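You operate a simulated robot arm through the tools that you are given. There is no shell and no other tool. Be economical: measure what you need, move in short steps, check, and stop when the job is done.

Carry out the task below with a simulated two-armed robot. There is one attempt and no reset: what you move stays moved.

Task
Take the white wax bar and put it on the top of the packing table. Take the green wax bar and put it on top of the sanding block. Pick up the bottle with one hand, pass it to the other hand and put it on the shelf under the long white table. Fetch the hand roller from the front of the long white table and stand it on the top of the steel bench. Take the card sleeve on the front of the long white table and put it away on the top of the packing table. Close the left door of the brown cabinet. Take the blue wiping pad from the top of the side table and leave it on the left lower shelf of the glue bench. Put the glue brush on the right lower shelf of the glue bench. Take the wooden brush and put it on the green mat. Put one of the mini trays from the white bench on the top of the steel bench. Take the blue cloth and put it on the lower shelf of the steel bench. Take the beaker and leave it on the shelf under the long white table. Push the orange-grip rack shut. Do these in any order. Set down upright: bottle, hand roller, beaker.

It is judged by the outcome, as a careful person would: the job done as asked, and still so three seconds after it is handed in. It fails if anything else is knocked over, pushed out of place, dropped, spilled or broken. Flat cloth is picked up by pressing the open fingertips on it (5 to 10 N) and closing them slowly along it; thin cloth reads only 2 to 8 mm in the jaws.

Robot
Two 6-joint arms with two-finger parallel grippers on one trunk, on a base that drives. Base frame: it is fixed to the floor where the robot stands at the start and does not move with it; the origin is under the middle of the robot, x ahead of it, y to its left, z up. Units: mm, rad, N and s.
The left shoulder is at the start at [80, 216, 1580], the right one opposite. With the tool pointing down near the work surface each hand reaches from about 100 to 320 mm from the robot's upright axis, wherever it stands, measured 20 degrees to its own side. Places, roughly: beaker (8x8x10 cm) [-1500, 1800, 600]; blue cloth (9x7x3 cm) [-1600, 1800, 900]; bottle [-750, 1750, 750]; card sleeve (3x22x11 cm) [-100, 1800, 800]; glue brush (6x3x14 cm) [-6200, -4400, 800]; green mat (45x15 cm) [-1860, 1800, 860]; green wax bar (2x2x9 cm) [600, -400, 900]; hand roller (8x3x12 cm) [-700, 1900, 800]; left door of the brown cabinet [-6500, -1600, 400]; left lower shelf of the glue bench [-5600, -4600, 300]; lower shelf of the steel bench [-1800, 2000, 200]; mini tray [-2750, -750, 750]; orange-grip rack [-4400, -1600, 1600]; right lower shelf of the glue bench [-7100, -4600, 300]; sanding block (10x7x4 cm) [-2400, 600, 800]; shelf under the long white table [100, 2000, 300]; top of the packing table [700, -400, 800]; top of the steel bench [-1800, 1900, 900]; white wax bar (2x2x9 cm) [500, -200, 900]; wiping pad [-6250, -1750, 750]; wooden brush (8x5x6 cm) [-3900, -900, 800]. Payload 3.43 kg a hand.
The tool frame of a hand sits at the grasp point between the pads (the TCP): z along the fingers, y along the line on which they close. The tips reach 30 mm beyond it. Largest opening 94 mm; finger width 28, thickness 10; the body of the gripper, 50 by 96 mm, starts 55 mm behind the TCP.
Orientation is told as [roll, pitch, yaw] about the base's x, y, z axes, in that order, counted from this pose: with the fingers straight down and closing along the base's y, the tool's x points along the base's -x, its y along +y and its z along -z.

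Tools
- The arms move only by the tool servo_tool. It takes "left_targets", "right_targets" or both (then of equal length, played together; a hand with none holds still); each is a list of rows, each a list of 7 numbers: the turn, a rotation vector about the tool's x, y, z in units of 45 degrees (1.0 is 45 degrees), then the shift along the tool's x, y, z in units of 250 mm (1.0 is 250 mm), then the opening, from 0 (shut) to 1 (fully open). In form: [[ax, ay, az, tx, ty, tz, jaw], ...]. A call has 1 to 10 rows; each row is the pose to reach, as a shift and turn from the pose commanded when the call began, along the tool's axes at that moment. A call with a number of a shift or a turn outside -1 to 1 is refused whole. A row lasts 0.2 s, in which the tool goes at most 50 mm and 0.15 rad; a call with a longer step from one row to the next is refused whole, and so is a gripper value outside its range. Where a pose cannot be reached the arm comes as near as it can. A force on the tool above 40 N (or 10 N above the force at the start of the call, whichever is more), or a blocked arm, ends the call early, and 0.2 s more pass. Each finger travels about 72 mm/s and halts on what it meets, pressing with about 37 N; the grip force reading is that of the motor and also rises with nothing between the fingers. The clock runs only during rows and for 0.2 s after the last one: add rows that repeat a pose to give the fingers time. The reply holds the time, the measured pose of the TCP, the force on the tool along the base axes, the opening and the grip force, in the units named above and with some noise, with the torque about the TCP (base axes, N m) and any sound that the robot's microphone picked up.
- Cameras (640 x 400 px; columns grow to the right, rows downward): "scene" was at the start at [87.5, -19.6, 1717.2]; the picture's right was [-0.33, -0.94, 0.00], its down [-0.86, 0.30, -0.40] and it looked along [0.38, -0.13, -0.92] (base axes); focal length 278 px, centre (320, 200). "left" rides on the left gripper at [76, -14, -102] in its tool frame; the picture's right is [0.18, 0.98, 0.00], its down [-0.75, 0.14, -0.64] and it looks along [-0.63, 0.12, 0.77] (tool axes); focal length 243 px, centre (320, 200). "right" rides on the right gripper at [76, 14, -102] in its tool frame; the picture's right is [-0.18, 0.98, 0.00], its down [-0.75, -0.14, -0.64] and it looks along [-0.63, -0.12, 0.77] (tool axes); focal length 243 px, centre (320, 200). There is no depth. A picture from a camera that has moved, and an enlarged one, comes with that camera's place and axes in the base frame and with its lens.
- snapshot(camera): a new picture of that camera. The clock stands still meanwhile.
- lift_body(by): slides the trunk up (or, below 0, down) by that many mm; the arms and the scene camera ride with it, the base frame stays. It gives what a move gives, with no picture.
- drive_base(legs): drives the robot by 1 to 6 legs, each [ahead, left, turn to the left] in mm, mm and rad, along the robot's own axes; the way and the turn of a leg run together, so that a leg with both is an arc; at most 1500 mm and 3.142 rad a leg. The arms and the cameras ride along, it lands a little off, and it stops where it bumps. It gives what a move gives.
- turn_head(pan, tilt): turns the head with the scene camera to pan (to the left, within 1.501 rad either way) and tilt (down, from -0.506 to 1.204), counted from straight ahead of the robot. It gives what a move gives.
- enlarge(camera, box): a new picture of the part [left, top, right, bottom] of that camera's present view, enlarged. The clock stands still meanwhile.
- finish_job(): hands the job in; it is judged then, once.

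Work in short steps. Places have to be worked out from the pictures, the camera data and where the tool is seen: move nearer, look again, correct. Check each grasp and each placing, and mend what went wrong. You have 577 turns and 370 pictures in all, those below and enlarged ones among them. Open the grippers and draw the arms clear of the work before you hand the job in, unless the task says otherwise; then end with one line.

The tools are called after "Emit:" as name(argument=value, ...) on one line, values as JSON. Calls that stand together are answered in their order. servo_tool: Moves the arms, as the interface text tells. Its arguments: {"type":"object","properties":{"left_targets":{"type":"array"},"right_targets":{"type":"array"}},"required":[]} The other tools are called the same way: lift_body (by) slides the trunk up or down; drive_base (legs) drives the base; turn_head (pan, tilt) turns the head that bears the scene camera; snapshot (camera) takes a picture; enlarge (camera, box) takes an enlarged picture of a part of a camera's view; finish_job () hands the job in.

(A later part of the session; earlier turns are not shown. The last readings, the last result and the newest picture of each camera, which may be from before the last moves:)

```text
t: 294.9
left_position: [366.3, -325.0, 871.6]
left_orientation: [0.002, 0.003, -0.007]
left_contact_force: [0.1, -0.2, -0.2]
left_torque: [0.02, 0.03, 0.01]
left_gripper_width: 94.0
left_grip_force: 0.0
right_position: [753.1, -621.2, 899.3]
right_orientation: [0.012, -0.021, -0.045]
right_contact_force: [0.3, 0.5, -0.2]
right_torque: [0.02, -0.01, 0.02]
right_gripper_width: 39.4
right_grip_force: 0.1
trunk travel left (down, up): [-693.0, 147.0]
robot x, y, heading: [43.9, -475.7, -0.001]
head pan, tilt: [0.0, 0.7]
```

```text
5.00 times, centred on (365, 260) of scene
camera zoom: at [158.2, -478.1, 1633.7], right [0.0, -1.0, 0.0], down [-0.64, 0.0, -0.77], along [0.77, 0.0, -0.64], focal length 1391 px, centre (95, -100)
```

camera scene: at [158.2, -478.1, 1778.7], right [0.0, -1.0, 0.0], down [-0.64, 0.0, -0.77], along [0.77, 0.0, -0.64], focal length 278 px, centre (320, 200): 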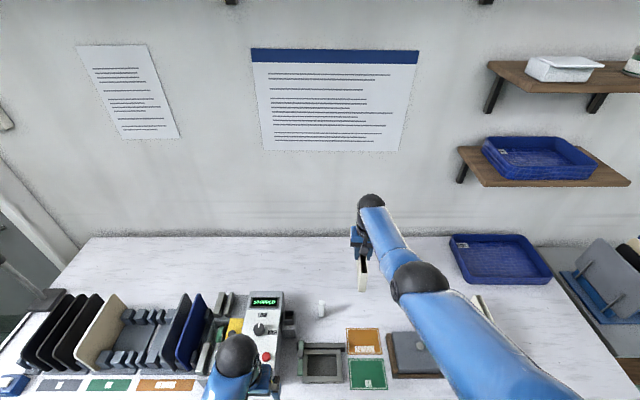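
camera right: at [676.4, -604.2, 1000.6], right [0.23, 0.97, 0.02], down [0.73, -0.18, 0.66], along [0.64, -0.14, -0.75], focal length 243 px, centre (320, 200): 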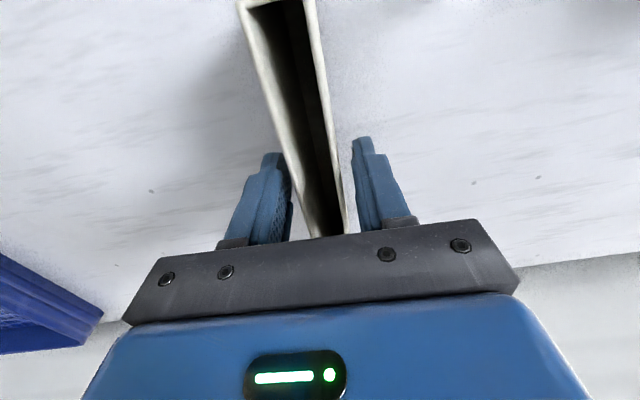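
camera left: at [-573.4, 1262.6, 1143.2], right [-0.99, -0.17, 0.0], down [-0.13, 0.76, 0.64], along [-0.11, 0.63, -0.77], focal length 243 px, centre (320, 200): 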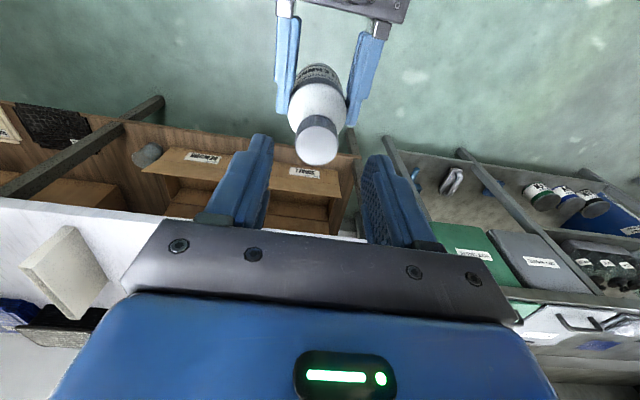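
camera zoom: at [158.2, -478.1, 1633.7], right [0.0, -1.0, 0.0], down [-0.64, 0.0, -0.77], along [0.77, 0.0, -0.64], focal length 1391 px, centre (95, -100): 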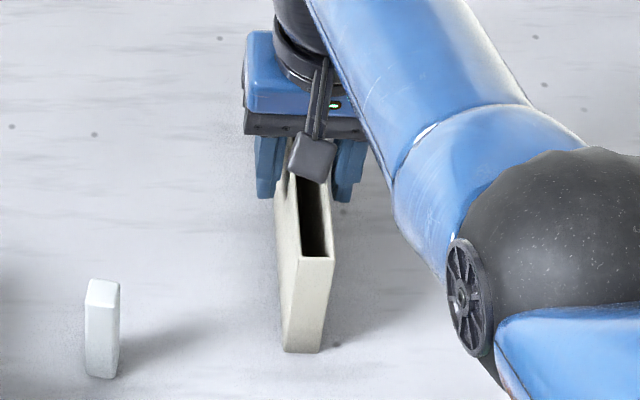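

It settled standing. Open wider and rise.

Emit:
servo_tool(right_targets=[[0, 0, 0, 0, 0, 0, 0.55], [0, 0, 0, 0, 0, 0, 0.65], [0, 0, 0, 0, 0, 0, 0.65]])

Emit:
lift_body(by=145)

Emit:
servo_tool(right_targets=[[0, 0, 0, 0.18, 0.05, 0, 1], [0, 0, 0, 0.36, 0.1, 0, 1], [0, 0, 0, 0.54, 0.15, 0, 1], [0, 0, 0, 0.72, 0.2, 0, 1], [0, 0, 0, 0.9, 0.25, 0, 1], [0, 0, 0, 1.0, 0.3, 0, 1]])

Emit:
snapshot(camera="scene")

```text
t: 295.7
left_position: [366.5, -324.6, 872.6]
left_orientation: [0.0, 0.003, -0.007]
left_contact_force: [0.5, 0.5, 0.7]
left_torque: [0.0, 0.03, -0.01]
left_gripper_width: 94.0
left_grip_force: 0.1
right_position: [753.4, -621.1, 898.9]
right_orientation: [0.01, -0.02, -0.045]
right_contact_force: [-0.2, -0.7, -0.2]
right_torque: [-0.02, 0.02, 0.02]
right_gripper_width: 61.4
right_grip_force: 0.0
trunk travel left (down, up): [-693.0, 147.0]
robot x, y, heading: [40.7, -477.8, -0.003]
head pan, tilt: [0.0, 0.7]
```

```text
t: 297.4
left_position: [366.1, -325.6, 1017.3]
left_orientation: [0.001, 0.006, -0.007]
left_contact_force: [-0.1, 0.0, -0.2]
left_torque: [0.04, -0.02, 0.01]
left_gripper_width: 94.0
left_grip_force: 0.1
right_position: [755.0, -621.0, 1045.8]
right_orientation: [0.011, -0.021, -0.046]
right_contact_force: [-0.1, 0.5, 0.1]
right_torque: [-0.04, 0.0, -0.02]
right_gripper_width: 61.1
right_grip_force: 0.0
trunk travel left (down, up): [-838.0, 2.0]
robot x, y, heading: [40.3, -481.3, -0.003]
head pan, tilt: [0.0, 0.7]
```

```text
t: 298.8
left_position: [363.6, -325.3, 1018.7]
left_orientation: [0.0, 0.002, -0.007]
left_contact_force: [0.0, 0.4, 0.3]
left_torque: [-0.01, -0.02, -0.01]
left_gripper_width: 94.1
left_grip_force: 0.1
right_position: [506.3, -538.3, 1040.2]
right_orientation: [0.011, -0.022, -0.045]
right_contact_force: [0.1, -0.2, 0.1]
right_torque: [0.01, 0.0, 0.02]
right_gripper_width: 93.7
right_grip_force: 0.0
trunk travel left (down, up): [-838.0, 2.0]
robot x, y, heading: [42.3, -474.0, -0.002]
head pan, tilt: [0.0, 0.7]
```

```text
250 pictures are left
camera scene: at [157.2, -477.7, 1778.8], right [0.0, -1.0, 0.0], down [-0.64, 0.0, -0.77], along [0.77, 0.0, -0.64], focal length 278 px, centre (320, 200)
```

scene: 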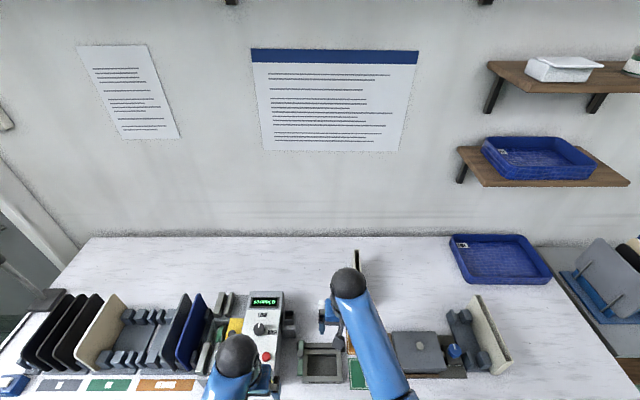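

Retract further, back off, and verify the table.

Emit:
servo_tool(right_targets=[[0, 0, 0, 0.18, 0.0, 0, 1], [0, 0, 0, 0.36, 0.0, 0, 1], [0, 0, 0, 0.5, 0.0, 0, 1]])

Emit:
drive_base(legs=[[-450, 0, 0]])

Emit:
enlarge(camera="scene", box=[180, 140, 500, 320])

```text
t: 299.6
left_position: [364.3, -326.0, 1018.1]
left_orientation: [0.001, 0.001, -0.007]
left_contact_force: [0.1, 1.1, 0.0]
left_torque: [0.02, 0.04, 0.01]
left_gripper_width: 94.0
left_grip_force: 0.1
right_position: [381.7, -530.1, 1037.9]
right_orientation: [0.011, -0.02, -0.047]
right_contact_force: [-0.1, 0.2, 0.3]
right_torque: [0.01, -0.01, 0.0]
right_gripper_width: 94.1
right_grip_force: 0.1
trunk travel left (down, up): [-838.0, 2.0]
robot x, y, heading: [45.4, -480.1, -0.002]
head pan, tilt: [0.0, 0.7]
```

```text
t: 302.3
left_position: [-78.1, -323.7, 1016.8]
left_orientation: [-0.001, 0.004, -0.003]
left_contact_force: [-0.5, 0.3, 0.6]
left_torque: [0.01, 0.0, 0.01]
left_gripper_width: 94.1
left_grip_force: 0.2
right_position: [-60.2, -527.7, 1036.1]
right_orientation: [0.013, -0.018, -0.042]
right_contact_force: [1.0, -0.7, -0.5]
right_torque: [0.01, 0.0, 0.03]
right_gripper_width: 93.9
right_grip_force: 0.2
trunk travel left (down, up): [-838.0, 2.0]
robot x, y, heading: [-405.1, -475.9, 0.003]
head pan, tilt: [0.0, 0.7]
```

```text
2.00 times, centred on (340, 230) of scene
camera zoom: at [-283.9, -477.6, 1778.4], right [0.0, -1.0, 0.0], down [-0.65, 0.0, -0.76], along [0.76, 0.0, -0.65], focal length 556 px, centre (280, 140)
```

zoom: 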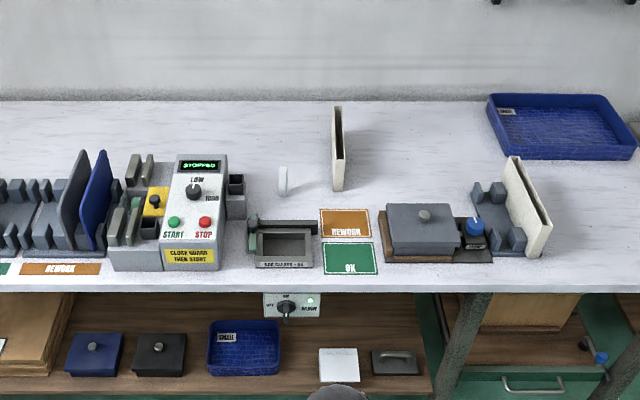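

White bar and sleeve both stand fine. Next: the hand roller. Drive to face it at (-600,1000).

Emit:
drive_base(legs=[[0, 0, 1.568], [1450, 180, 0]])

Emit:
turn_head(pan=0.1, tilt=0.8)

Emit:
snapshot(camera="scene")

Emit:
enlarge(camera="scene", box=[260, 170, 400, 270])

```text
t: 313.3
left_position: [-778.0, 1268.4, 1017.2]
left_orientation: [-0.001, 0.003, 1.607]
left_contact_force: [0.0, -0.3, 0.2]
left_torque: [-0.05, 0.02, -0.01]
left_gripper_width: 94.1
left_grip_force: 0.1
right_position: [-573.9, 1293.7, 1037.3]
right_orientation: [0.012, -0.022, 1.567]
right_contact_force: [0.0, 0.5, -0.2]
right_torque: [0.0, 0.0, 0.01]
right_gripper_width: 94.1
right_grip_force: 0.1
trunk travel left (down, up): [-838.0, 2.0]
robot x, y, heading: [-611.9, 952.5, 1.611]
head pan, tilt: [0.0, 0.7]
```

```text
t: 313.9
left_position: [-778.8, 1267.9, 1017.4]
left_orientation: [-0.001, 0.001, 1.606]
left_contact_force: [0.3, -0.4, -0.5]
left_torque: [0.02, 0.03, 0.02]
left_gripper_width: 94.1
left_grip_force: 0.0
right_position: [-575.1, 1295.0, 1036.3]
right_orientation: [0.012, -0.02, 1.568]
right_contact_force: [-0.1, 0.0, -0.8]
right_torque: [-0.04, -0.01, 0.03]
right_gripper_width: 94.0
right_grip_force: 0.1
trunk travel left (down, up): [-838.0, 2.0]
robot x, y, heading: [-609.4, 952.7, 1.609]
head pan, tilt: [0.099, 0.799]
```

```text
248 pictures are left
camera scene: at [-622.7, 1060.9, 1770.5], right [0.99, 0.14, 0.0], down [0.1, -0.71, -0.7], along [-0.1, 0.69, -0.72], focal length 278 px, centre (320, 200)
```

scene: 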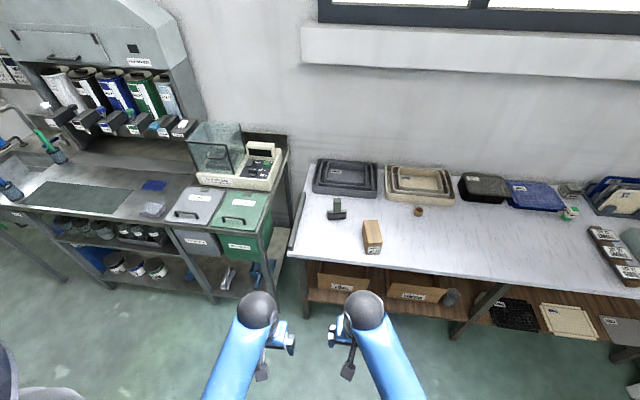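

```text
4.00 times, centred on (330, 220) of scene
camera zoom: at [-622.7, 1060.9, 1770.5], right [0.99, 0.14, 0.0], down [0.1, -0.71, -0.7], along [-0.1, 0.69, -0.72], focal length 1113 px, centre (280, 120)
```

zoom: 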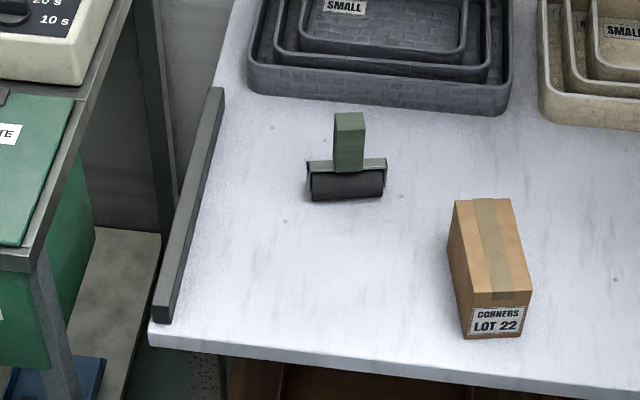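

Roller stands at about (-662,1896), handle top z≈917. I drive 295 mm closer and line up the left hand.

Emit:
drive_base(legs=[[0, 0, -0.04], [295, 0, 0]])

Emit:
servo_tool(left_targets=[[0, 0, 0, -0.15, -0.08, 0, 0.85], [0, 0, 0, -0.32, -0.16, 0, 0.7], [0, 0, 0, -0.5, -0.25, 0, 0.6], [0, 0, 0, -0.68, -0.34, 0, 0.6], [0, 0, 0, -0.86, -0.42, 0, 0.6], [0, 0, 0, -0.96, -0.45, 0, 0.6], [0, 0, 0, -0.96, -0.45, 0, 0.6]])

Emit:
snapshot(camera="left")

```text
t: 316.4
left_position: [-765.7, 1571.0, 1018.9]
left_orientation: [0.0, 0.001, 1.563]
left_contact_force: [0.5, -0.6, -0.3]
left_torque: [0.04, -0.01, -0.04]
left_gripper_width: 94.0
left_grip_force: 0.0
right_position: [-560.5, 1587.9, 1037.6]
right_orientation: [0.013, -0.024, 1.524]
right_contact_force: [0.3, 0.2, -0.7]
right_torque: [0.01, 0.03, -0.01]
right_gripper_width: 93.9
right_grip_force: 0.1
trunk travel left (down, up): [-838.0, 2.0]
robot x, y, heading: [-612.8, 1248.8, 1.571]
head pan, tilt: [0.099, 0.799]
```

```text
refused: row 3 steps farther than a row can; nothing moved
```

```text
246 pictures are left
camera left: at [-750.8, 1494.2, 1120.8], right [-0.98, -0.18, 0.0], down [-0.14, 0.75, 0.64], along [-0.11, 0.63, -0.77], focal length 243 px, centre (320, 200)
```

left: 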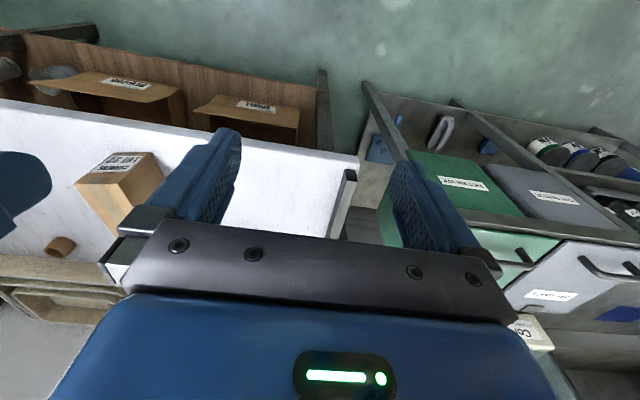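

Smaller steps.

Emit:
servo_tool(left_targets=[[0, 0, 0, -0.14, -0.06, 0, 0.85], [0, 0, 0, -0.3, -0.12, 0, 0.7], [0, 0, 0, -0.46, -0.18, 0, 0.6], [0, 0, 0, -0.62, -0.24, 0, 0.6], [0, 0, 0, -0.78, -0.3, 0, 0.6], [0, 0, 0, -0.9, -0.36, 0, 0.6], [0, 0, 0, -0.96, -0.412, 0, 0.6], [0, 0, 0, -0.96, -0.412, 0, 0.6]])

Emit:
snapshot(camera="left")

```text
t: 318.2
left_position: [-659.6, 1812.5, 1016.1]
left_orientation: [0.0, 0.003, 1.565]
left_contact_force: [0.0, 0.2, 0.3]
left_torque: [0.0, 0.01, -0.04]
left_gripper_width: 56.2
left_grip_force: 0.0
right_position: [-561.2, 1591.0, 1036.4]
right_orientation: [0.014, -0.021, 1.524]
right_contact_force: [0.9, 0.5, 0.3]
right_torque: [0.01, 0.01, 0.0]
right_gripper_width: 94.4
right_grip_force: 0.0
trunk travel left (down, up): [-838.0, 2.0]
robot x, y, heading: [-611.7, 1249.1, 1.572]
head pan, tilt: [0.099, 0.799]
```

```text
245 pictures are left
camera left: at [-645.3, 1736.0, 1118.6], right [-0.98, -0.18, 0.0], down [-0.14, 0.76, 0.64], along [-0.11, 0.63, -0.77], focal length 243 px, centre (320, 200)
```

left: 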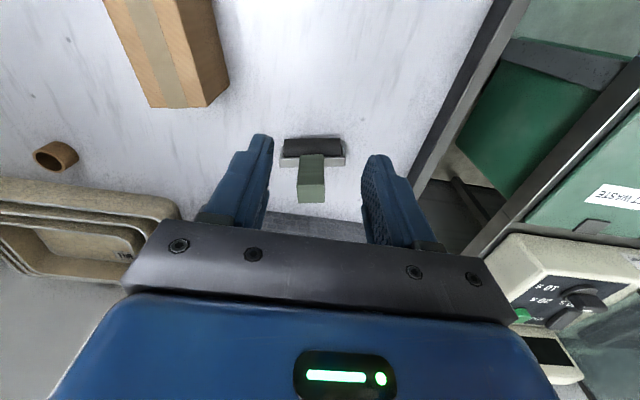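

Handle at (-663,1893). Move over, lower and grip.

Emit:
servo_tool(left_targets=[[0, 0, 0, -0.16, 0.01, 0, 0.6], [0, 0, 0, -0.322, 0.012, 0, 0.6], [0, 0, 0, -0.322, 0.012, 0, 0.6]])

Emit:
lift_body(by=-80)

Emit:
snapshot(camera="left")

```text
t: 319.0
left_position: [-667.4, 1892.8, 1015.9]
left_orientation: [0.0, 0.002, 1.564]
left_contact_force: [-0.4, 0.6, -0.2]
left_torque: [0.0, 0.01, -0.02]
left_gripper_width: 56.2
left_grip_force: 0.0
right_position: [-559.7, 1590.3, 1037.0]
right_orientation: [0.013, -0.022, 1.525]
right_contact_force: [0.0, -0.4, 0.2]
right_torque: [0.02, -0.05, -0.01]
right_gripper_width: 93.9
right_grip_force: 0.1
trunk travel left (down, up): [-838.0, 2.0]
robot x, y, heading: [-613.1, 1251.2, 1.575]
head pan, tilt: [0.099, 0.799]
```

```text
t: 320.1
left_position: [-666.8, 1892.5, 934.0]
left_orientation: [0.0, 0.004, 1.564]
left_contact_force: [0.4, 0.4, 0.1]
left_torque: [-0.03, 0.02, -0.02]
left_gripper_width: 56.2
left_grip_force: 0.0
right_position: [-558.5, 1590.6, 956.6]
right_orientation: [0.013, -0.02, 1.526]
right_contact_force: [-0.7, -0.6, -0.7]
right_torque: [0.02, -0.03, -0.02]
right_gripper_width: 94.1
right_grip_force: 0.0
trunk travel left (down, up): [-758.0, 82.0]
robot x, y, heading: [-608.1, 1249.0, 1.571]
head pan, tilt: [0.099, 0.799]
```

```text
244 pictures are left
camera left: at [-651.2, 1816.2, 1037.4], right [-0.98, -0.18, 0.0], down [-0.14, 0.76, 0.64], along [-0.11, 0.63, -0.77], focal length 243 px, centre (320, 200)
```

left: 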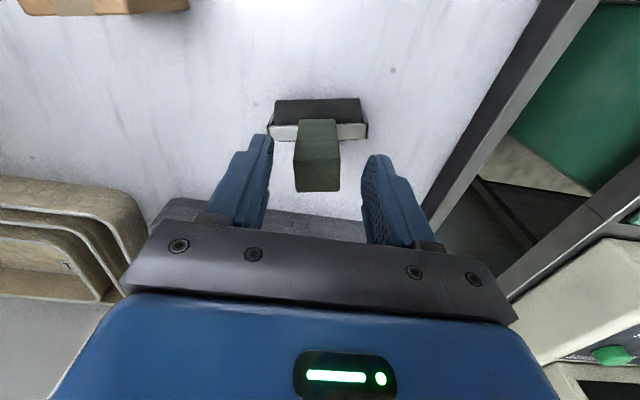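

Emit:
lift_body(by=-42)

Emit:
servo_tool(left_targets=[[0, 0, 0, 0, 0, 0, 0.5], [0, 0, 0, 0, 0, 0, 0.35], [0, 0, 0, 0, 0, 0, 0.2], [0, 0, 0, 0, 0, 0, 0.1], [0, 0, 0, 0, 0, 0, 0.1]])

Emit:
snapshot(camera="left")

```text
t: 321.0
left_position: [-666.5, 1891.9, 893.9]
left_orientation: [0.0, 0.004, 1.562]
left_contact_force: [0.3, 0.0, 0.7]
left_torque: [-0.03, 0.0, 0.03]
left_gripper_width: 56.4
left_grip_force: 0.2
right_position: [-559.7, 1591.2, 915.4]
right_orientation: [0.012, -0.02, 1.525]
right_contact_force: [0.5, -0.2, 0.1]
right_torque: [0.03, 0.01, 0.01]
right_gripper_width: 93.9
right_grip_force: 0.1
trunk travel left (down, up): [-716.0, 124.0]
robot x, y, heading: [-612.9, 1248.0, 1.564]
head pan, tilt: [0.099, 0.799]
```

```text
t: 322.2
left_position: [-665.1, 1892.5, 893.1]
left_orientation: [0.001, 0.004, 1.565]
left_contact_force: [-0.3, -0.1, 0.1]
left_torque: [0.02, 0.0, 0.07]
left_gripper_width: 36.4
left_grip_force: 37.0
right_position: [-560.9, 1590.9, 914.8]
right_orientation: [0.011, -0.019, 1.525]
right_contact_force: [-0.3, 0.0, -0.3]
right_torque: [-0.01, 0.0, 0.02]
right_gripper_width: 94.0
right_grip_force: 0.0
trunk travel left (down, up): [-716.0, 124.0]
robot x, y, heading: [-612.1, 1248.9, 1.568]
head pan, tilt: [0.099, 0.799]
```

```text
243 pictures are left
camera left: at [-651.1, 1816.0, 995.4], right [-0.98, -0.18, 0.0], down [-0.14, 0.76, 0.64], along [-0.11, 0.63, -0.77], focal length 243 px, centre (320, 200)
```

left: 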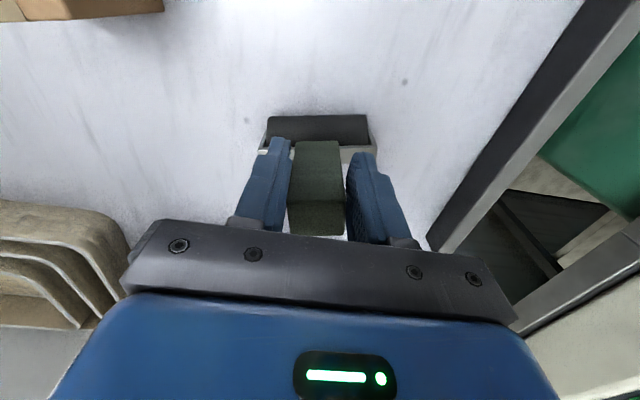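

Gripped (36 mm). Lift, back off and go to the steel bench.

Emit:
lift_body(by=122)

Emit:
drive_base(legs=[[-330, 0, 0], [0, 918, 0], [150, 0, 0]])

Emit:
snapshot(camera="scene")

Emit:
snapshot(camera="left")

```text
t: 323.7
left_position: [-665.9, 1893.5, 1014.2]
left_orientation: [0.0, 0.003, 1.563]
left_contact_force: [0.2, 0.6, -1.8]
left_torque: [-0.03, 0.03, -0.02]
left_gripper_width: 36.6
left_grip_force: 37.1
right_position: [-561.5, 1591.4, 1035.8]
right_orientation: [0.013, -0.021, 1.526]
right_contact_force: [0.4, 0.4, 0.1]
right_torque: [-0.02, -0.03, 0.0]
right_gripper_width: 94.2
right_grip_force: 0.0
trunk travel left (down, up): [-838.0, 2.0]
robot x, y, heading: [-613.4, 1251.0, 1.569]
head pan, tilt: [0.099, 0.799]
```

```text
t: 328.0
left_position: [-1003.5, 1557.4, 1017.2]
left_orientation: [0.004, -0.002, 1.622]
left_contact_force: [1.0, -0.7, -1.3]
left_torque: [-0.01, 0.01, 0.02]
left_gripper_width: 36.4
left_grip_force: 37.3
right_position: [-881.2, 1264.7, 1037.8]
right_orientation: [0.013, -0.025, 1.583]
right_contact_force: [-0.7, 0.0, -0.1]
right_torque: [0.04, 0.0, 0.03]
right_gripper_width: 94.1
right_grip_force: 0.0
trunk travel left (down, up): [-838.0, 2.0]
robot x, y, heading: [-914.8, 924.7, 1.625]
head pan, tilt: [0.099, 0.799]
stopped in leg 2: the robot was blocked; the commanded pose is now the measured one
```

```text
242 pictures are left
camera scene: at [-925.6, 1027.4, 1771.1], right [0.99, 0.16, 0.0], down [0.11, -0.7, -0.7], along [-0.11, 0.69, -0.71], focal length 278 px, centre (320, 200)
```

scene: 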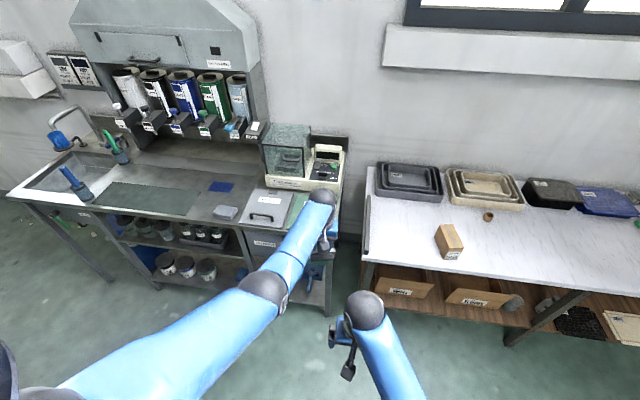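

```text
241 pictures are left
camera left: at [-985.3, 1483.4, 1120.0], right [-0.97, -0.23, 0.0], down [-0.18, 0.74, 0.64], along [-0.15, 0.62, -0.77], focal length 243 px, centre (320, 200)
```

left: 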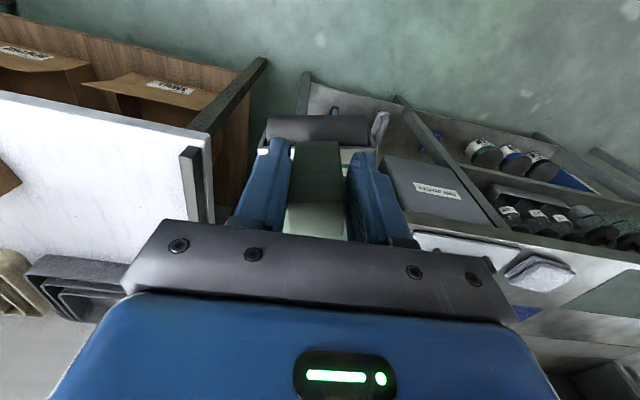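

The base bumped something on the left at (-914,925). Look that way.

Emit:
turn_head(pan=1.45, tilt=0.8)

Emit:
snapshot(camera="scene")

```text
t: 329.5
left_position: [-1006.1, 1564.0, 1015.3]
left_orientation: [0.0, 0.003, 1.62]
left_contact_force: [0.2, -0.3, -2.1]
left_torque: [-0.07, -0.03, -0.02]
left_gripper_width: 36.3
left_grip_force: 36.7
right_position: [-883.2, 1269.0, 1036.6]
right_orientation: [0.014, -0.021, 1.584]
right_contact_force: [-0.1, 0.1, 0.0]
right_torque: [-0.03, 0.0, 0.05]
right_gripper_width: 94.0
right_grip_force: 0.0
trunk travel left (down, up): [-838.0, 2.0]
robot x, y, heading: [-913.8, 925.3, 1.621]
head pan, tilt: [1.45, 0.799]
```

```text
240 pictures are left
camera scene: at [-996.3, 961.4, 1770.4], right [0.06, 1.0, 0.0], down [0.72, -0.05, -0.7], along [-0.7, 0.04, -0.72], focal length 278 px, centre (320, 200)
```

scene: 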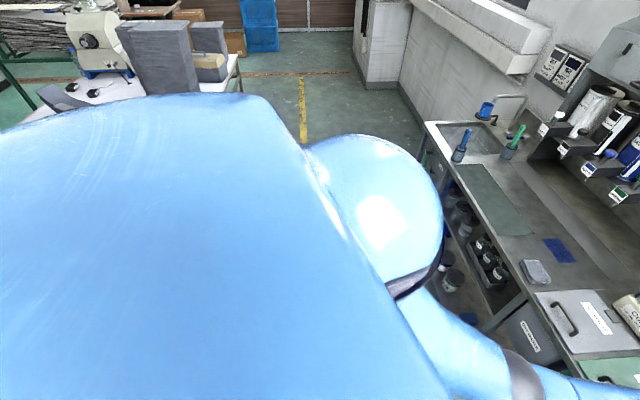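

Keep further from the wooden bench: go ahead 130 mm, then left.

Emit:
drive_base(legs=[[130, 0, -0.05], [0, 620, 0]])

Emit:
turn_head(pan=0, tilt=0.8)

Emit:
snapshot(camera="scene")

```text
t: 333.8
left_position: [-1595.0, 1693.4, 1015.3]
left_orientation: [0.004, 0.003, 1.573]
left_contact_force: [-0.3, 0.5, -1.4]
left_torque: [-0.06, -0.02, -0.04]
left_gripper_width: 36.1
left_grip_force: 37.0
right_position: [-1488.0, 1393.7, 1036.9]
right_orientation: [0.014, -0.021, 1.532]
right_contact_force: [-0.1, -0.3, 0.6]
right_torque: [0.0, 0.0, -0.02]
right_gripper_width: 94.4
right_grip_force: 0.1
trunk travel left (down, up): [-838.0, 2.0]
robot x, y, heading: [-1536.1, 1051.8, 1.577]
head pan, tilt: [1.45, 0.799]
```

```text
t: 335.4
left_position: [-1598.1, 1694.3, 1014.9]
left_orientation: [0.001, 0.003, 1.572]
left_contact_force: [1.0, 0.6, -2.4]
left_torque: [-0.08, -0.02, 0.03]
left_gripper_width: 36.1
left_grip_force: 37.1
right_position: [-1489.9, 1393.7, 1036.7]
right_orientation: [0.013, -0.021, 1.533]
right_contact_force: [-0.7, 0.8, 0.4]
right_torque: [-0.01, -0.01, -0.02]
right_gripper_width: 93.6
right_grip_force: 0.1
trunk travel left (down, up): [-838.0, 2.0]
robot x, y, heading: [-1541.9, 1052.8, 1.577]
head pan, tilt: [0.0, 0.799]
```

```text
239 pictures are left
camera scene: at [-1538.0, 1163.1, 1770.4], right [1.0, 0.01, 0.0], down [0.01, -0.72, -0.7], along [0.0, 0.7, -0.72], focal length 278 px, centre (320, 200)
```

scene: 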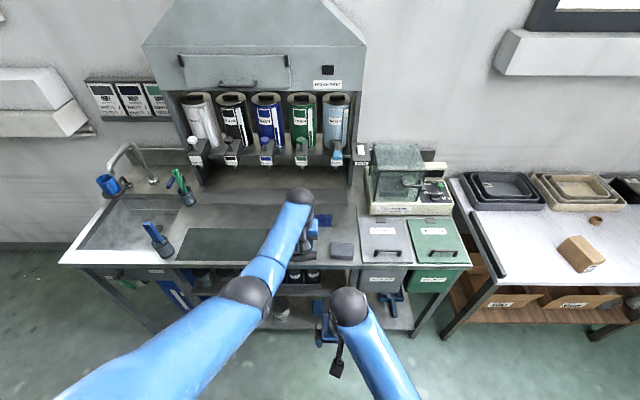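

Move over the free area of the steel bench at about (-1570,1800).

Emit:
drive_base(legs=[[107, -27, -0.006]])

Emit:
lift_body(by=-45)

Emit:
snapshot(camera="left")

```text
t: 336.6
left_position: [-1568.2, 1793.8, 1018.9]
left_orientation: [0.0, -0.002, 1.568]
left_contact_force: [0.1, -0.7, -2.2]
left_torque: [-0.02, -0.04, 0.01]
left_gripper_width: 36.1
left_grip_force: 36.9
right_position: [-1462.7, 1493.4, 1038.3]
right_orientation: [0.01, -0.025, 1.529]
right_contact_force: [-0.1, -1.3, -0.2]
right_torque: [0.04, -0.02, -0.04]
right_gripper_width: 94.2
right_grip_force: 0.1
trunk travel left (down, up): [-838.0, 2.0]
robot x, y, heading: [-1514.3, 1155.1, 1.573]
head pan, tilt: [0.0, 0.799]
```

```text
t: 337.5
left_position: [-1568.6, 1797.1, 972.4]
left_orientation: [0.0, 0.001, 1.568]
left_contact_force: [-5.0, -11.1, 17.7]
left_torque: [-0.53, -0.18, -0.19]
left_gripper_width: 35.9
left_grip_force: 36.8
right_position: [-1462.6, 1495.0, 991.3]
right_orientation: [0.012, -0.024, 1.529]
right_contact_force: [0.4, 0.5, 0.2]
right_torque: [0.03, 0.01, 0.01]
right_gripper_width: 94.1
right_grip_force: 0.1
trunk travel left (down, up): [-793.0, 47.0]
robot x, y, heading: [-1510.2, 1154.6, 1.57]
head pan, tilt: [0.0, 0.799]
```

```text
238 pictures are left
camera left: at [-1553.6, 1720.6, 1075.4], right [-0.98, -0.18, 0.0], down [-0.14, 0.75, 0.64], along [-0.12, 0.63, -0.77], focal length 243 px, centre (320, 200)
```

left: 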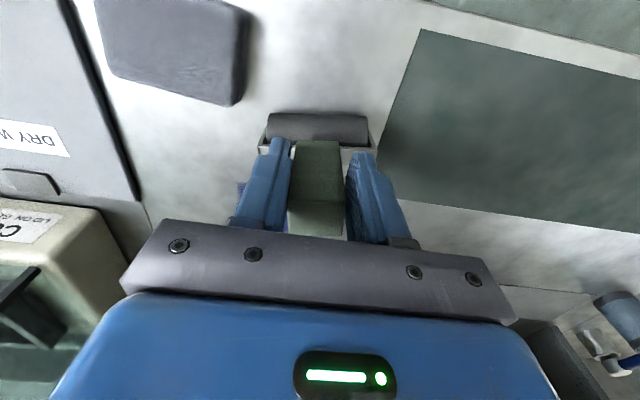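

Touching already (≈18 N). I lower a few mm more to seat it, then release.

Emit:
servo_tool(left_targets=[[0, 0, 0, 0, 0, 0.008, 0.1], [0, 0, 0, 0, 0, 0.014, 0.1], [0, 0, 0, 0, 0, 0.014, 0.1]])

Emit:
snapshot(camera="left")

```text
t: 338.3
left_position: [-1568.3, 1799.4, 972.5]
left_orientation: [0.0, -0.005, 1.569]
left_contact_force: [-4.2, -13.0, 24.6]
left_torque: [-0.63, -0.14, -0.07]
left_gripper_width: 36.5
left_grip_force: 36.9
right_position: [-1461.0, 1495.5, 993.3]
right_orientation: [0.013, -0.022, 1.528]
right_contact_force: [-0.1, -0.4, -0.1]
right_torque: [-0.05, -0.01, 0.0]
right_gripper_width: 94.2
right_grip_force: 0.1
trunk travel left (down, up): [-793.0, 47.0]
robot x, y, heading: [-1510.1, 1157.9, 1.577]
head pan, tilt: [0.0, 0.799]
stopped in row 3 (left hand): the force on the tool passed its limit at 41 N (the readings are from after the stop); the commanded pose is now the measured one
```

```text
237 pictures are left
camera left: at [-1553.9, 1722.0, 1074.6], right [-0.98, -0.18, 0.0], down [-0.14, 0.75, 0.65], along [-0.12, 0.64, -0.76], focal length 243 px, centre (320, 200)
```

left: 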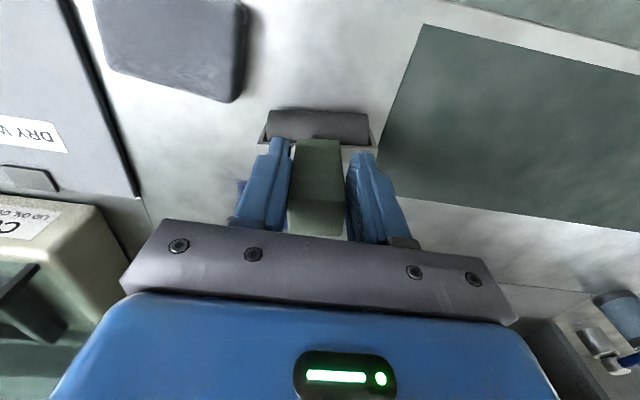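

Seated on the bench. Ease 3 mm and open slowly.

Emit:
servo_tool(left_targets=[[0, 0, 0, 0, 0, -0.008, 0.1], [0, 0, 0, 0, 0, -0.008, 0.4], [0, 0, 0, 0, 0, -0.008, 0.46], [0, 0, 0, 0, 0, -0.008, 0.52], [0, 0, 0, 0, 0, -0.008, 0.6], [0, 0, 0, 0, 0, -0.008, 0.6]])

Emit:
snapshot(camera="left")

```text
t: 339.7
left_position: [-1568.3, 1800.9, 971.3]
left_orientation: [0.0, -0.004, 1.568]
left_contact_force: [-0.5, -0.3, 0.6]
left_torque: [-0.01, 0.01, 0.0]
left_gripper_width: 56.5
left_grip_force: 0.1
right_position: [-1461.3, 1498.8, 990.9]
right_orientation: [0.012, -0.022, 1.528]
right_contact_force: [-0.3, -0.3, 1.0]
right_torque: [0.0, 0.02, -0.02]
right_gripper_width: 94.1
right_grip_force: 0.1
trunk travel left (down, up): [-793.0, 47.0]
robot x, y, heading: [-1514.3, 1151.5, 1.574]
head pan, tilt: [0.0, 0.799]
```

```text
236 pictures are left
camera left: at [-1553.3, 1724.2, 1072.9], right [-0.98, -0.18, 0.0], down [-0.14, 0.75, 0.64], along [-0.12, 0.63, -0.76], focal length 243 px, centre (320, 200)
```

left: 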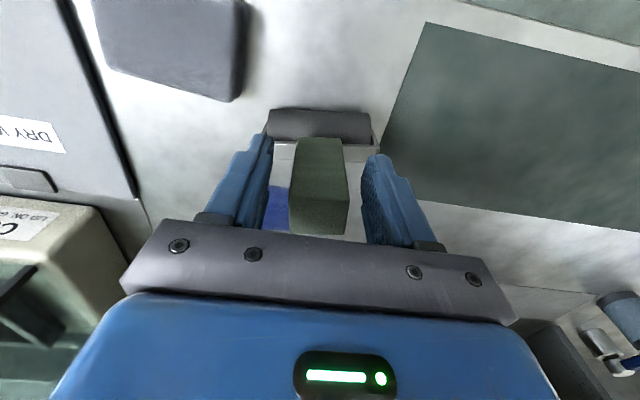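

Standing. Rise clear with trunk and arm.

Emit:
lift_body(by=46)

Emit:
servo_tool(left_targets=[[0, 0, 0, 0, 0, -0.08, 0.8], [0, 0, 0, 0, 0, -0.16, 1], [0, 0, 0, 0, 0, -0.2, 1], [0, 0, 0, 0, 0, -0.2, 1]])

Emit:
snapshot(camera="left")

```text
t: 340.6
left_position: [-1567.8, 1801.9, 1015.7]
left_orientation: [0.0, -0.003, 1.569]
left_contact_force: [0.4, 0.1, -0.5]
left_torque: [0.0, 0.01, -0.02]
left_gripper_width: 56.4
left_grip_force: 0.0
right_position: [-1461.5, 1499.5, 1037.8]
right_orientation: [0.013, -0.019, 1.529]
right_contact_force: [0.3, 0.3, 0.7]
right_torque: [0.02, -0.01, 0.0]
right_gripper_width: 94.2
right_grip_force: 0.2
trunk travel left (down, up): [-839.0, 1.0]
robot x, y, heading: [-1515.3, 1155.6, 1.578]
head pan, tilt: [0.0, 0.799]
```

```text
t: 341.6
left_position: [-1567.3, 1801.7, 1063.6]
left_orientation: [0.0, -0.005, 1.569]
left_contact_force: [-0.4, -0.9, -0.4]
left_torque: [-0.02, -0.01, 0.01]
left_gripper_width: 94.0
left_grip_force: 0.1
right_position: [-1460.6, 1498.8, 1037.6]
right_orientation: [0.013, -0.02, 1.528]
right_contact_force: [0.8, 0.6, 1.0]
right_torque: [0.01, 0.0, 0.01]
right_gripper_width: 94.2
right_grip_force: 0.1
trunk travel left (down, up): [-839.0, 1.0]
robot x, y, heading: [-1511.4, 1156.4, 1.571]
head pan, tilt: [0.0, 0.799]
```

```text
235 pictures are left
camera left: at [-1553.1, 1723.9, 1167.4], right [-0.98, -0.18, 0.0], down [-0.14, 0.75, 0.64], along [-0.12, 0.63, -0.77], focal length 243 px, centre (320, 200)
```

left: 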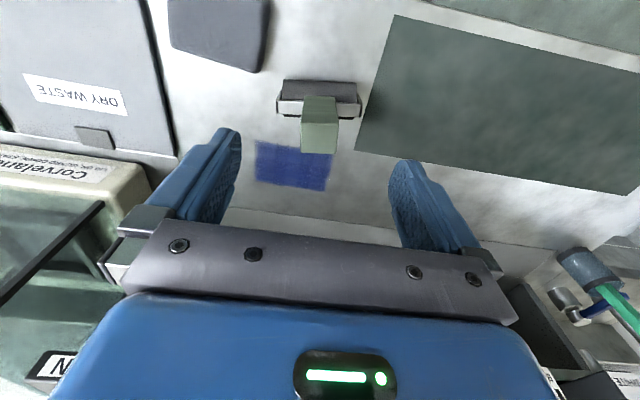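

Roller stands. Retract the left hand, then drive along the aisle to the west end and look around.

Emit:
servo_tool(left_targets=[[0, 0, 0, 0.18, 0, 0, 1], [0, 0, 0, 0.36, 0, 0, 1], [0, 0, 0, 0.54, 0.05, 0, 1], [0, 0, 0, 0.72, 0.1, 0, 1], [0, 0, 0, 0.9, 0.15, 0, 1], [0, 0, 0, 1.0, 0.2, 0, 1]])

Emit:
drive_base(legs=[[-30, 700, 0], [0, 900, 0], [0, 0, 1.57]])

Emit:
turn_head(pan=0.6, tilt=0.4)

Emit:
snapshot(camera="scene")

```text
t: 343.0
left_position: [-1618.3, 1550.2, 1043.9]
left_orientation: [0.0, -0.008, 1.57]
left_contact_force: [-0.9, 0.3, -0.1]
left_torque: [0.01, -0.02, -0.01]
left_gripper_width: 93.9
left_grip_force: 0.1
left hand out of reach, approached as far as the arm can: row 4, 5, 6
right_position: [-1461.4, 1498.0, 1037.3]
right_orientation: [0.013, -0.021, 1.528]
right_contact_force: [0.2, -0.5, 0.2]
right_torque: [0.04, 0.03, -0.02]
right_gripper_width: 94.0
right_grip_force: 0.0
trunk travel left (down, up): [-839.0, 1.0]
robot x, y, heading: [-1512.5, 1157.2, 1.574]
head pan, tilt: [0.0, 0.799]
```

```text
t: 355.0
left_position: [-3500.6, 1018.0, 1042.5]
left_orientation: [-0.001, -0.007, 3.138]
left_contact_force: [-0.1, -0.6, -0.4]
left_torque: [-0.01, 0.0, 0.03]
left_gripper_width: 93.8
left_grip_force: 0.0
right_position: [-3446.5, 1175.6, 1038.3]
right_orientation: [0.013, -0.02, 3.099]
right_contact_force: [1.1, -0.1, 1.1]
right_torque: [0.0, 0.01, -0.01]
right_gripper_width: 93.8
right_grip_force: 0.1
trunk travel left (down, up): [-839.0, 1.0]
robot x, y, heading: [-3106.6, 1124.8, -3.142]
head pan, tilt: [0.0, 0.799]
```

```text
t: 356.0
left_position: [-3499.5, 1018.8, 1042.5]
left_orientation: [-0.002, -0.008, 3.137]
left_contact_force: [-0.4, 0.3, -0.9]
left_torque: [-0.02, 0.02, 0.02]
left_gripper_width: 94.1
left_grip_force: 0.1
right_position: [-3448.5, 1175.9, 1037.7]
right_orientation: [0.011, -0.021, 3.097]
right_contact_force: [0.4, -0.5, 1.0]
right_torque: [-0.02, -0.02, 0.02]
right_gripper_width: 94.0
right_grip_force: 0.1
trunk travel left (down, up): [-839.0, 1.0]
robot x, y, heading: [-3105.3, 1124.9, -3.14]
head pan, tilt: [0.6, 0.4]
```

```text
234 pictures are left
camera scene: at [-3211.6, 1072.5, 1806.4], right [-0.57, 0.82, 0.0], down [0.32, 0.22, -0.92], along [-0.76, -0.52, -0.39], focal length 278 px, centre (320, 200)
```

scene: 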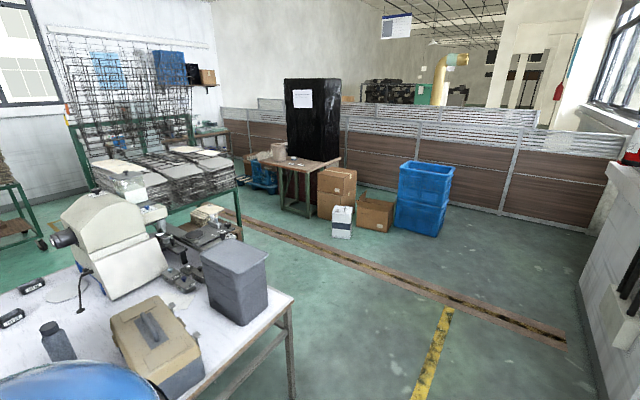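

Emit:
turn_head(pan=1.45, tilt=0.5)

Emit:
snapshot(camera="scene")

```text
t: 357.1
left_position: [-3501.1, 1018.6, 1042.8]
left_orientation: [-0.002, -0.008, 3.138]
left_contact_force: [-0.9, 0.1, 0.4]
left_torque: [-0.02, 0.0, 0.01]
left_gripper_width: 94.3
left_grip_force: 0.1
right_position: [-3448.2, 1177.2, 1037.4]
right_orientation: [0.013, -0.02, 3.098]
right_contact_force: [0.1, 0.0, 0.4]
right_torque: [0.02, 0.01, 0.02]
right_gripper_width: 94.0
right_grip_force: 0.0
trunk travel left (down, up): [-839.0, 1.0]
robot x, y, heading: [-3106.5, 1127.8, -3.143]
head pan, tilt: [1.45, 0.499]
```

```text
233 pictures are left
camera scene: at [-3145.9, 1034.6, 1797.4], right [-0.99, 0.12, 0.0], down [0.06, 0.48, -0.88], along [-0.11, -0.87, -0.48], focal length 278 px, centre (320, 200)
```

scene: 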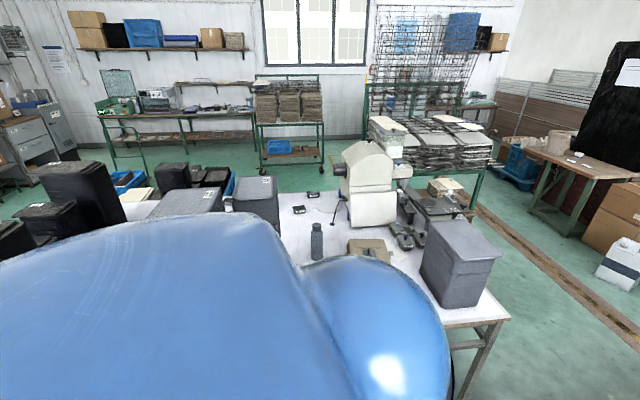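

Emit:
enlarge(camera="scene", box=[130, 150, 350, 270])

Emit:
enlarge(camera="scene", box=[340, 100, 520, 270])

```text
2.91 times, centred on (240, 210) of scene
camera zoom: at [-3145.9, 1034.6, 1797.4], right [-0.99, 0.12, 0.0], down [0.06, 0.48, -0.88], along [-0.11, -0.87, -0.48], focal length 809 px, centre (553, 171)
```

zoom: 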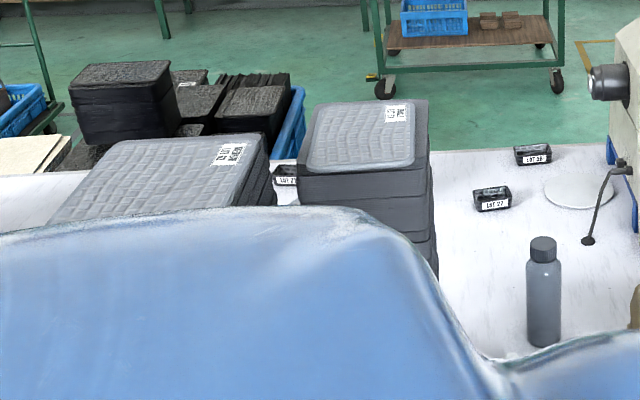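

```text
2.35 times, centred on (430, 185) of scene
camera zoom: at [-3145.9, 1034.6, 1797.4], right [-0.99, 0.12, 0.0], down [0.06, 0.48, -0.88], along [-0.11, -0.87, -0.48], focal length 655 px, centre (61, 235)
```

zoom: 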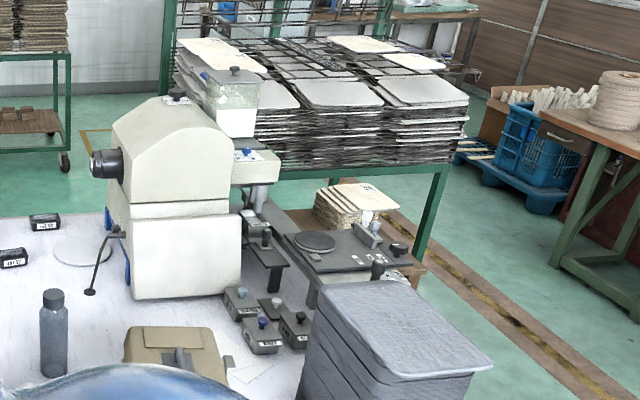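

Mini trays are the small labelled black boxes near the white bench's south edge. I go further west to see the passage south.

Emit:
drive_base(legs=[[900, 0, 0]])

Emit:
snapshot(camera="scene")

```text
t: 362.0
left_position: [-4419.9, 1022.7, 1043.1]
left_orientation: [-0.002, -0.009, 3.133]
left_contact_force: [0.8, -0.5, 1.2]
left_torque: [0.0, 0.01, -0.02]
left_gripper_width: 94.1
left_grip_force: 0.0
right_position: [-4366.0, 1177.7, 1036.7]
right_orientation: [0.013, -0.021, 3.092]
right_contact_force: [-0.4, 0.1, 0.3]
right_torque: [-0.03, 0.01, 0.01]
right_gripper_width: 94.2
right_grip_force: 0.0
trunk travel left (down, up): [-839.0, 1.0]
robot x, y, heading: [-4028.0, 1128.5, 3.138]
head pan, tilt: [1.45, 0.499]
```

```text
230 pictures are left
camera scene: at [-4063.9, 1036.3, 1797.4], right [-0.99, 0.12, 0.0], down [0.06, 0.47, -0.88], along [-0.11, -0.87, -0.48], focal length 278 px, centre (320, 200)
```

scene: 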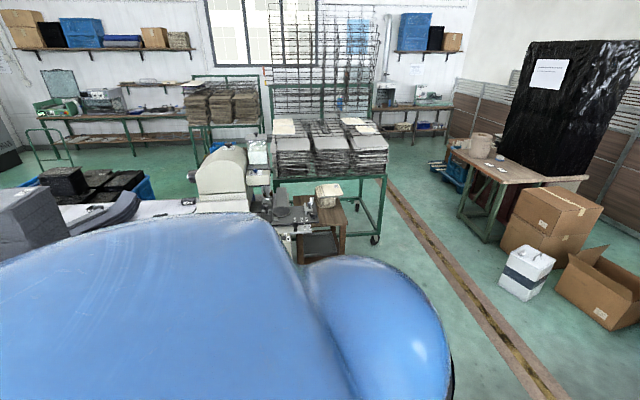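

The way south is west of the green cart. I drive to about (-5400,-400) and look back east at the machine bench, stool and cart.

Emit:
drive_base(legs=[[1370, 0, 0], [0, 1400, 0]])

Emit:
turn_head(pan=1.5, tilt=0.35)

Emit:
snapshot(camera="scene")

Emit:
turn_head(pan=0.3, tilt=0.35)

Emit:
snapshot(camera="scene")

```text
t: 375.6
left_position: [-5776.9, -424.7, 1043.7]
left_orientation: [-0.003, -0.008, -3.106]
left_contact_force: [-0.6, 0.4, 0.6]
left_torque: [-0.01, 0.01, 0.0]
left_gripper_width: 94.2
left_grip_force: 0.0
right_position: [-5727.9, -264.5, 1038.4]
right_orientation: [0.012, -0.022, 3.136]
right_contact_force: [-0.5, 0.5, -1.1]
right_torque: [-0.04, 0.0, -0.02]
right_gripper_width: 93.9
right_grip_force: 0.1
trunk travel left (down, up): [-839.0, 1.0]
robot x, y, heading: [-5386.9, -302.2, -3.108]
head pan, tilt: [1.45, 0.499]
```

```text
t: 376.3
left_position: [-5777.1, -425.8, 1043.9]
left_orientation: [-0.001, -0.006, -3.106]
left_contact_force: [-0.2, -0.4, -0.3]
left_torque: [0.01, 0.03, 0.0]
left_gripper_width: 93.9
left_grip_force: 0.1
right_position: [-5728.6, -265.1, 1037.3]
right_orientation: [0.013, -0.021, 3.135]
right_contact_force: [0.1, 0.3, 0.0]
right_torque: [0.03, 0.01, 0.0]
right_gripper_width: 94.1
right_grip_force: 0.0
trunk travel left (down, up): [-839.0, 1.0]
robot x, y, heading: [-5387.0, -304.4, -3.103]
head pan, tilt: [1.499, 0.351]
```

```text
229 pictures are left
camera scene: at [-5417.7, -397.2, 1811.0], right [-1.0, 0.03, 0.0], down [0.01, 0.34, -0.94], along [-0.03, -0.94, -0.34], focal length 278 px, centre (320, 200)
```

scene: 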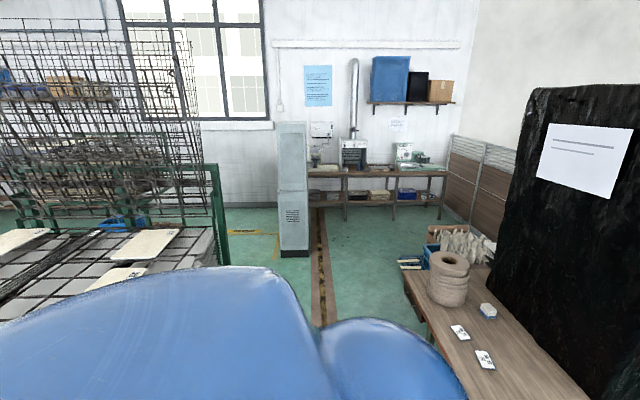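

```text
t: 377.7
left_position: [-5775.5, -425.6, 1043.6]
left_orientation: [-0.003, -0.007, -3.107]
left_contact_force: [-0.2, -0.6, -0.6]
left_torque: [-0.03, 0.01, 0.0]
left_gripper_width: 94.0
left_grip_force: 0.0
right_position: [-5727.5, -265.9, 1035.8]
right_orientation: [0.013, -0.02, 3.136]
right_contact_force: [1.2, 0.1, -1.2]
right_torque: [0.01, -0.02, -0.01]
right_gripper_width: 93.9
right_grip_force: 0.0
trunk travel left (down, up): [-839.0, 1.0]
robot x, y, heading: [-5384.3, -304.7, -3.105]
head pan, tilt: [0.3, 0.351]
```

```text
228 pictures are left
camera scene: at [-5502.4, -335.6, 1811.0], right [-0.33, 0.94, 0.0], down [0.32, 0.11, -0.94], along [-0.89, -0.31, -0.34], focal length 278 px, centre (320, 200)
```

scene: 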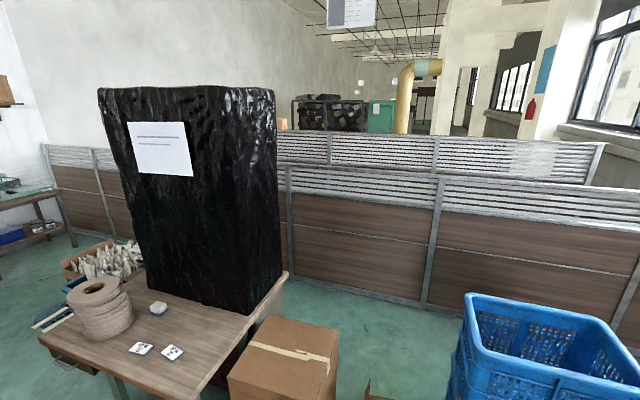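

I move south past the side table to view the brown cabinet and pad.

Emit:
drive_base(legs=[[100, 1100, 0]])

Emit:
turn_head(pan=0, tilt=0.6)

Emit:
snapshot(camera="scene")

```text
t: 383.4
left_position: [-5830.2, -1526.6, 1042.5]
left_orientation: [0.0, -0.008, -3.101]
left_contact_force: [0.8, -0.7, 0.1]
left_torque: [-0.02, 0.03, -0.02]
left_gripper_width: 94.3
left_grip_force: 0.0
right_position: [-5785.1, -1366.8, 1037.8]
right_orientation: [0.013, -0.021, 3.14]
right_contact_force: [1.1, 0.0, -0.3]
right_torque: [0.0, 0.05, 0.0]
right_gripper_width: 93.8
right_grip_force: 0.0
trunk travel left (down, up): [-839.0, 1.0]
robot x, y, heading: [-5443.8, -1405.1, -3.098]
head pan, tilt: [0.3, 0.351]
```

```text
t: 384.2
left_position: [-5831.0, -1527.8, 1042.3]
left_orientation: [-0.001, -0.007, -3.103]
left_contact_force: [1.0, -0.4, -0.6]
left_torque: [0.01, -0.05, -0.01]
left_gripper_width: 94.1
left_grip_force: 0.0
right_position: [-5784.5, -1369.4, 1036.6]
right_orientation: [0.012, -0.02, 3.14]
right_contact_force: [0.7, -0.1, 0.0]
right_torque: [0.02, -0.01, -0.03]
right_gripper_width: 94.2
right_grip_force: 0.1
trunk travel left (down, up): [-839.0, 1.0]
robot x, y, heading: [-5443.6, -1406.5, -3.103]
head pan, tilt: [0.0, 0.6]
```

```text
227 pictures are left
camera scene: at [-5558.5, -1410.9, 1788.3], right [-0.04, 1.0, 0.0], down [0.56, 0.02, -0.83], along [-0.82, -0.04, -0.56], focal length 278 px, centre (320, 200)
```

scene: 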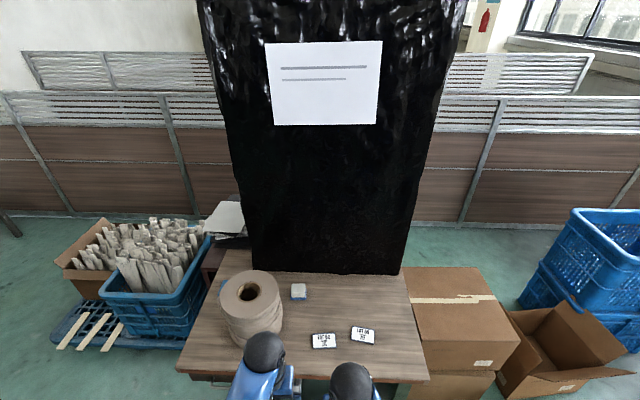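

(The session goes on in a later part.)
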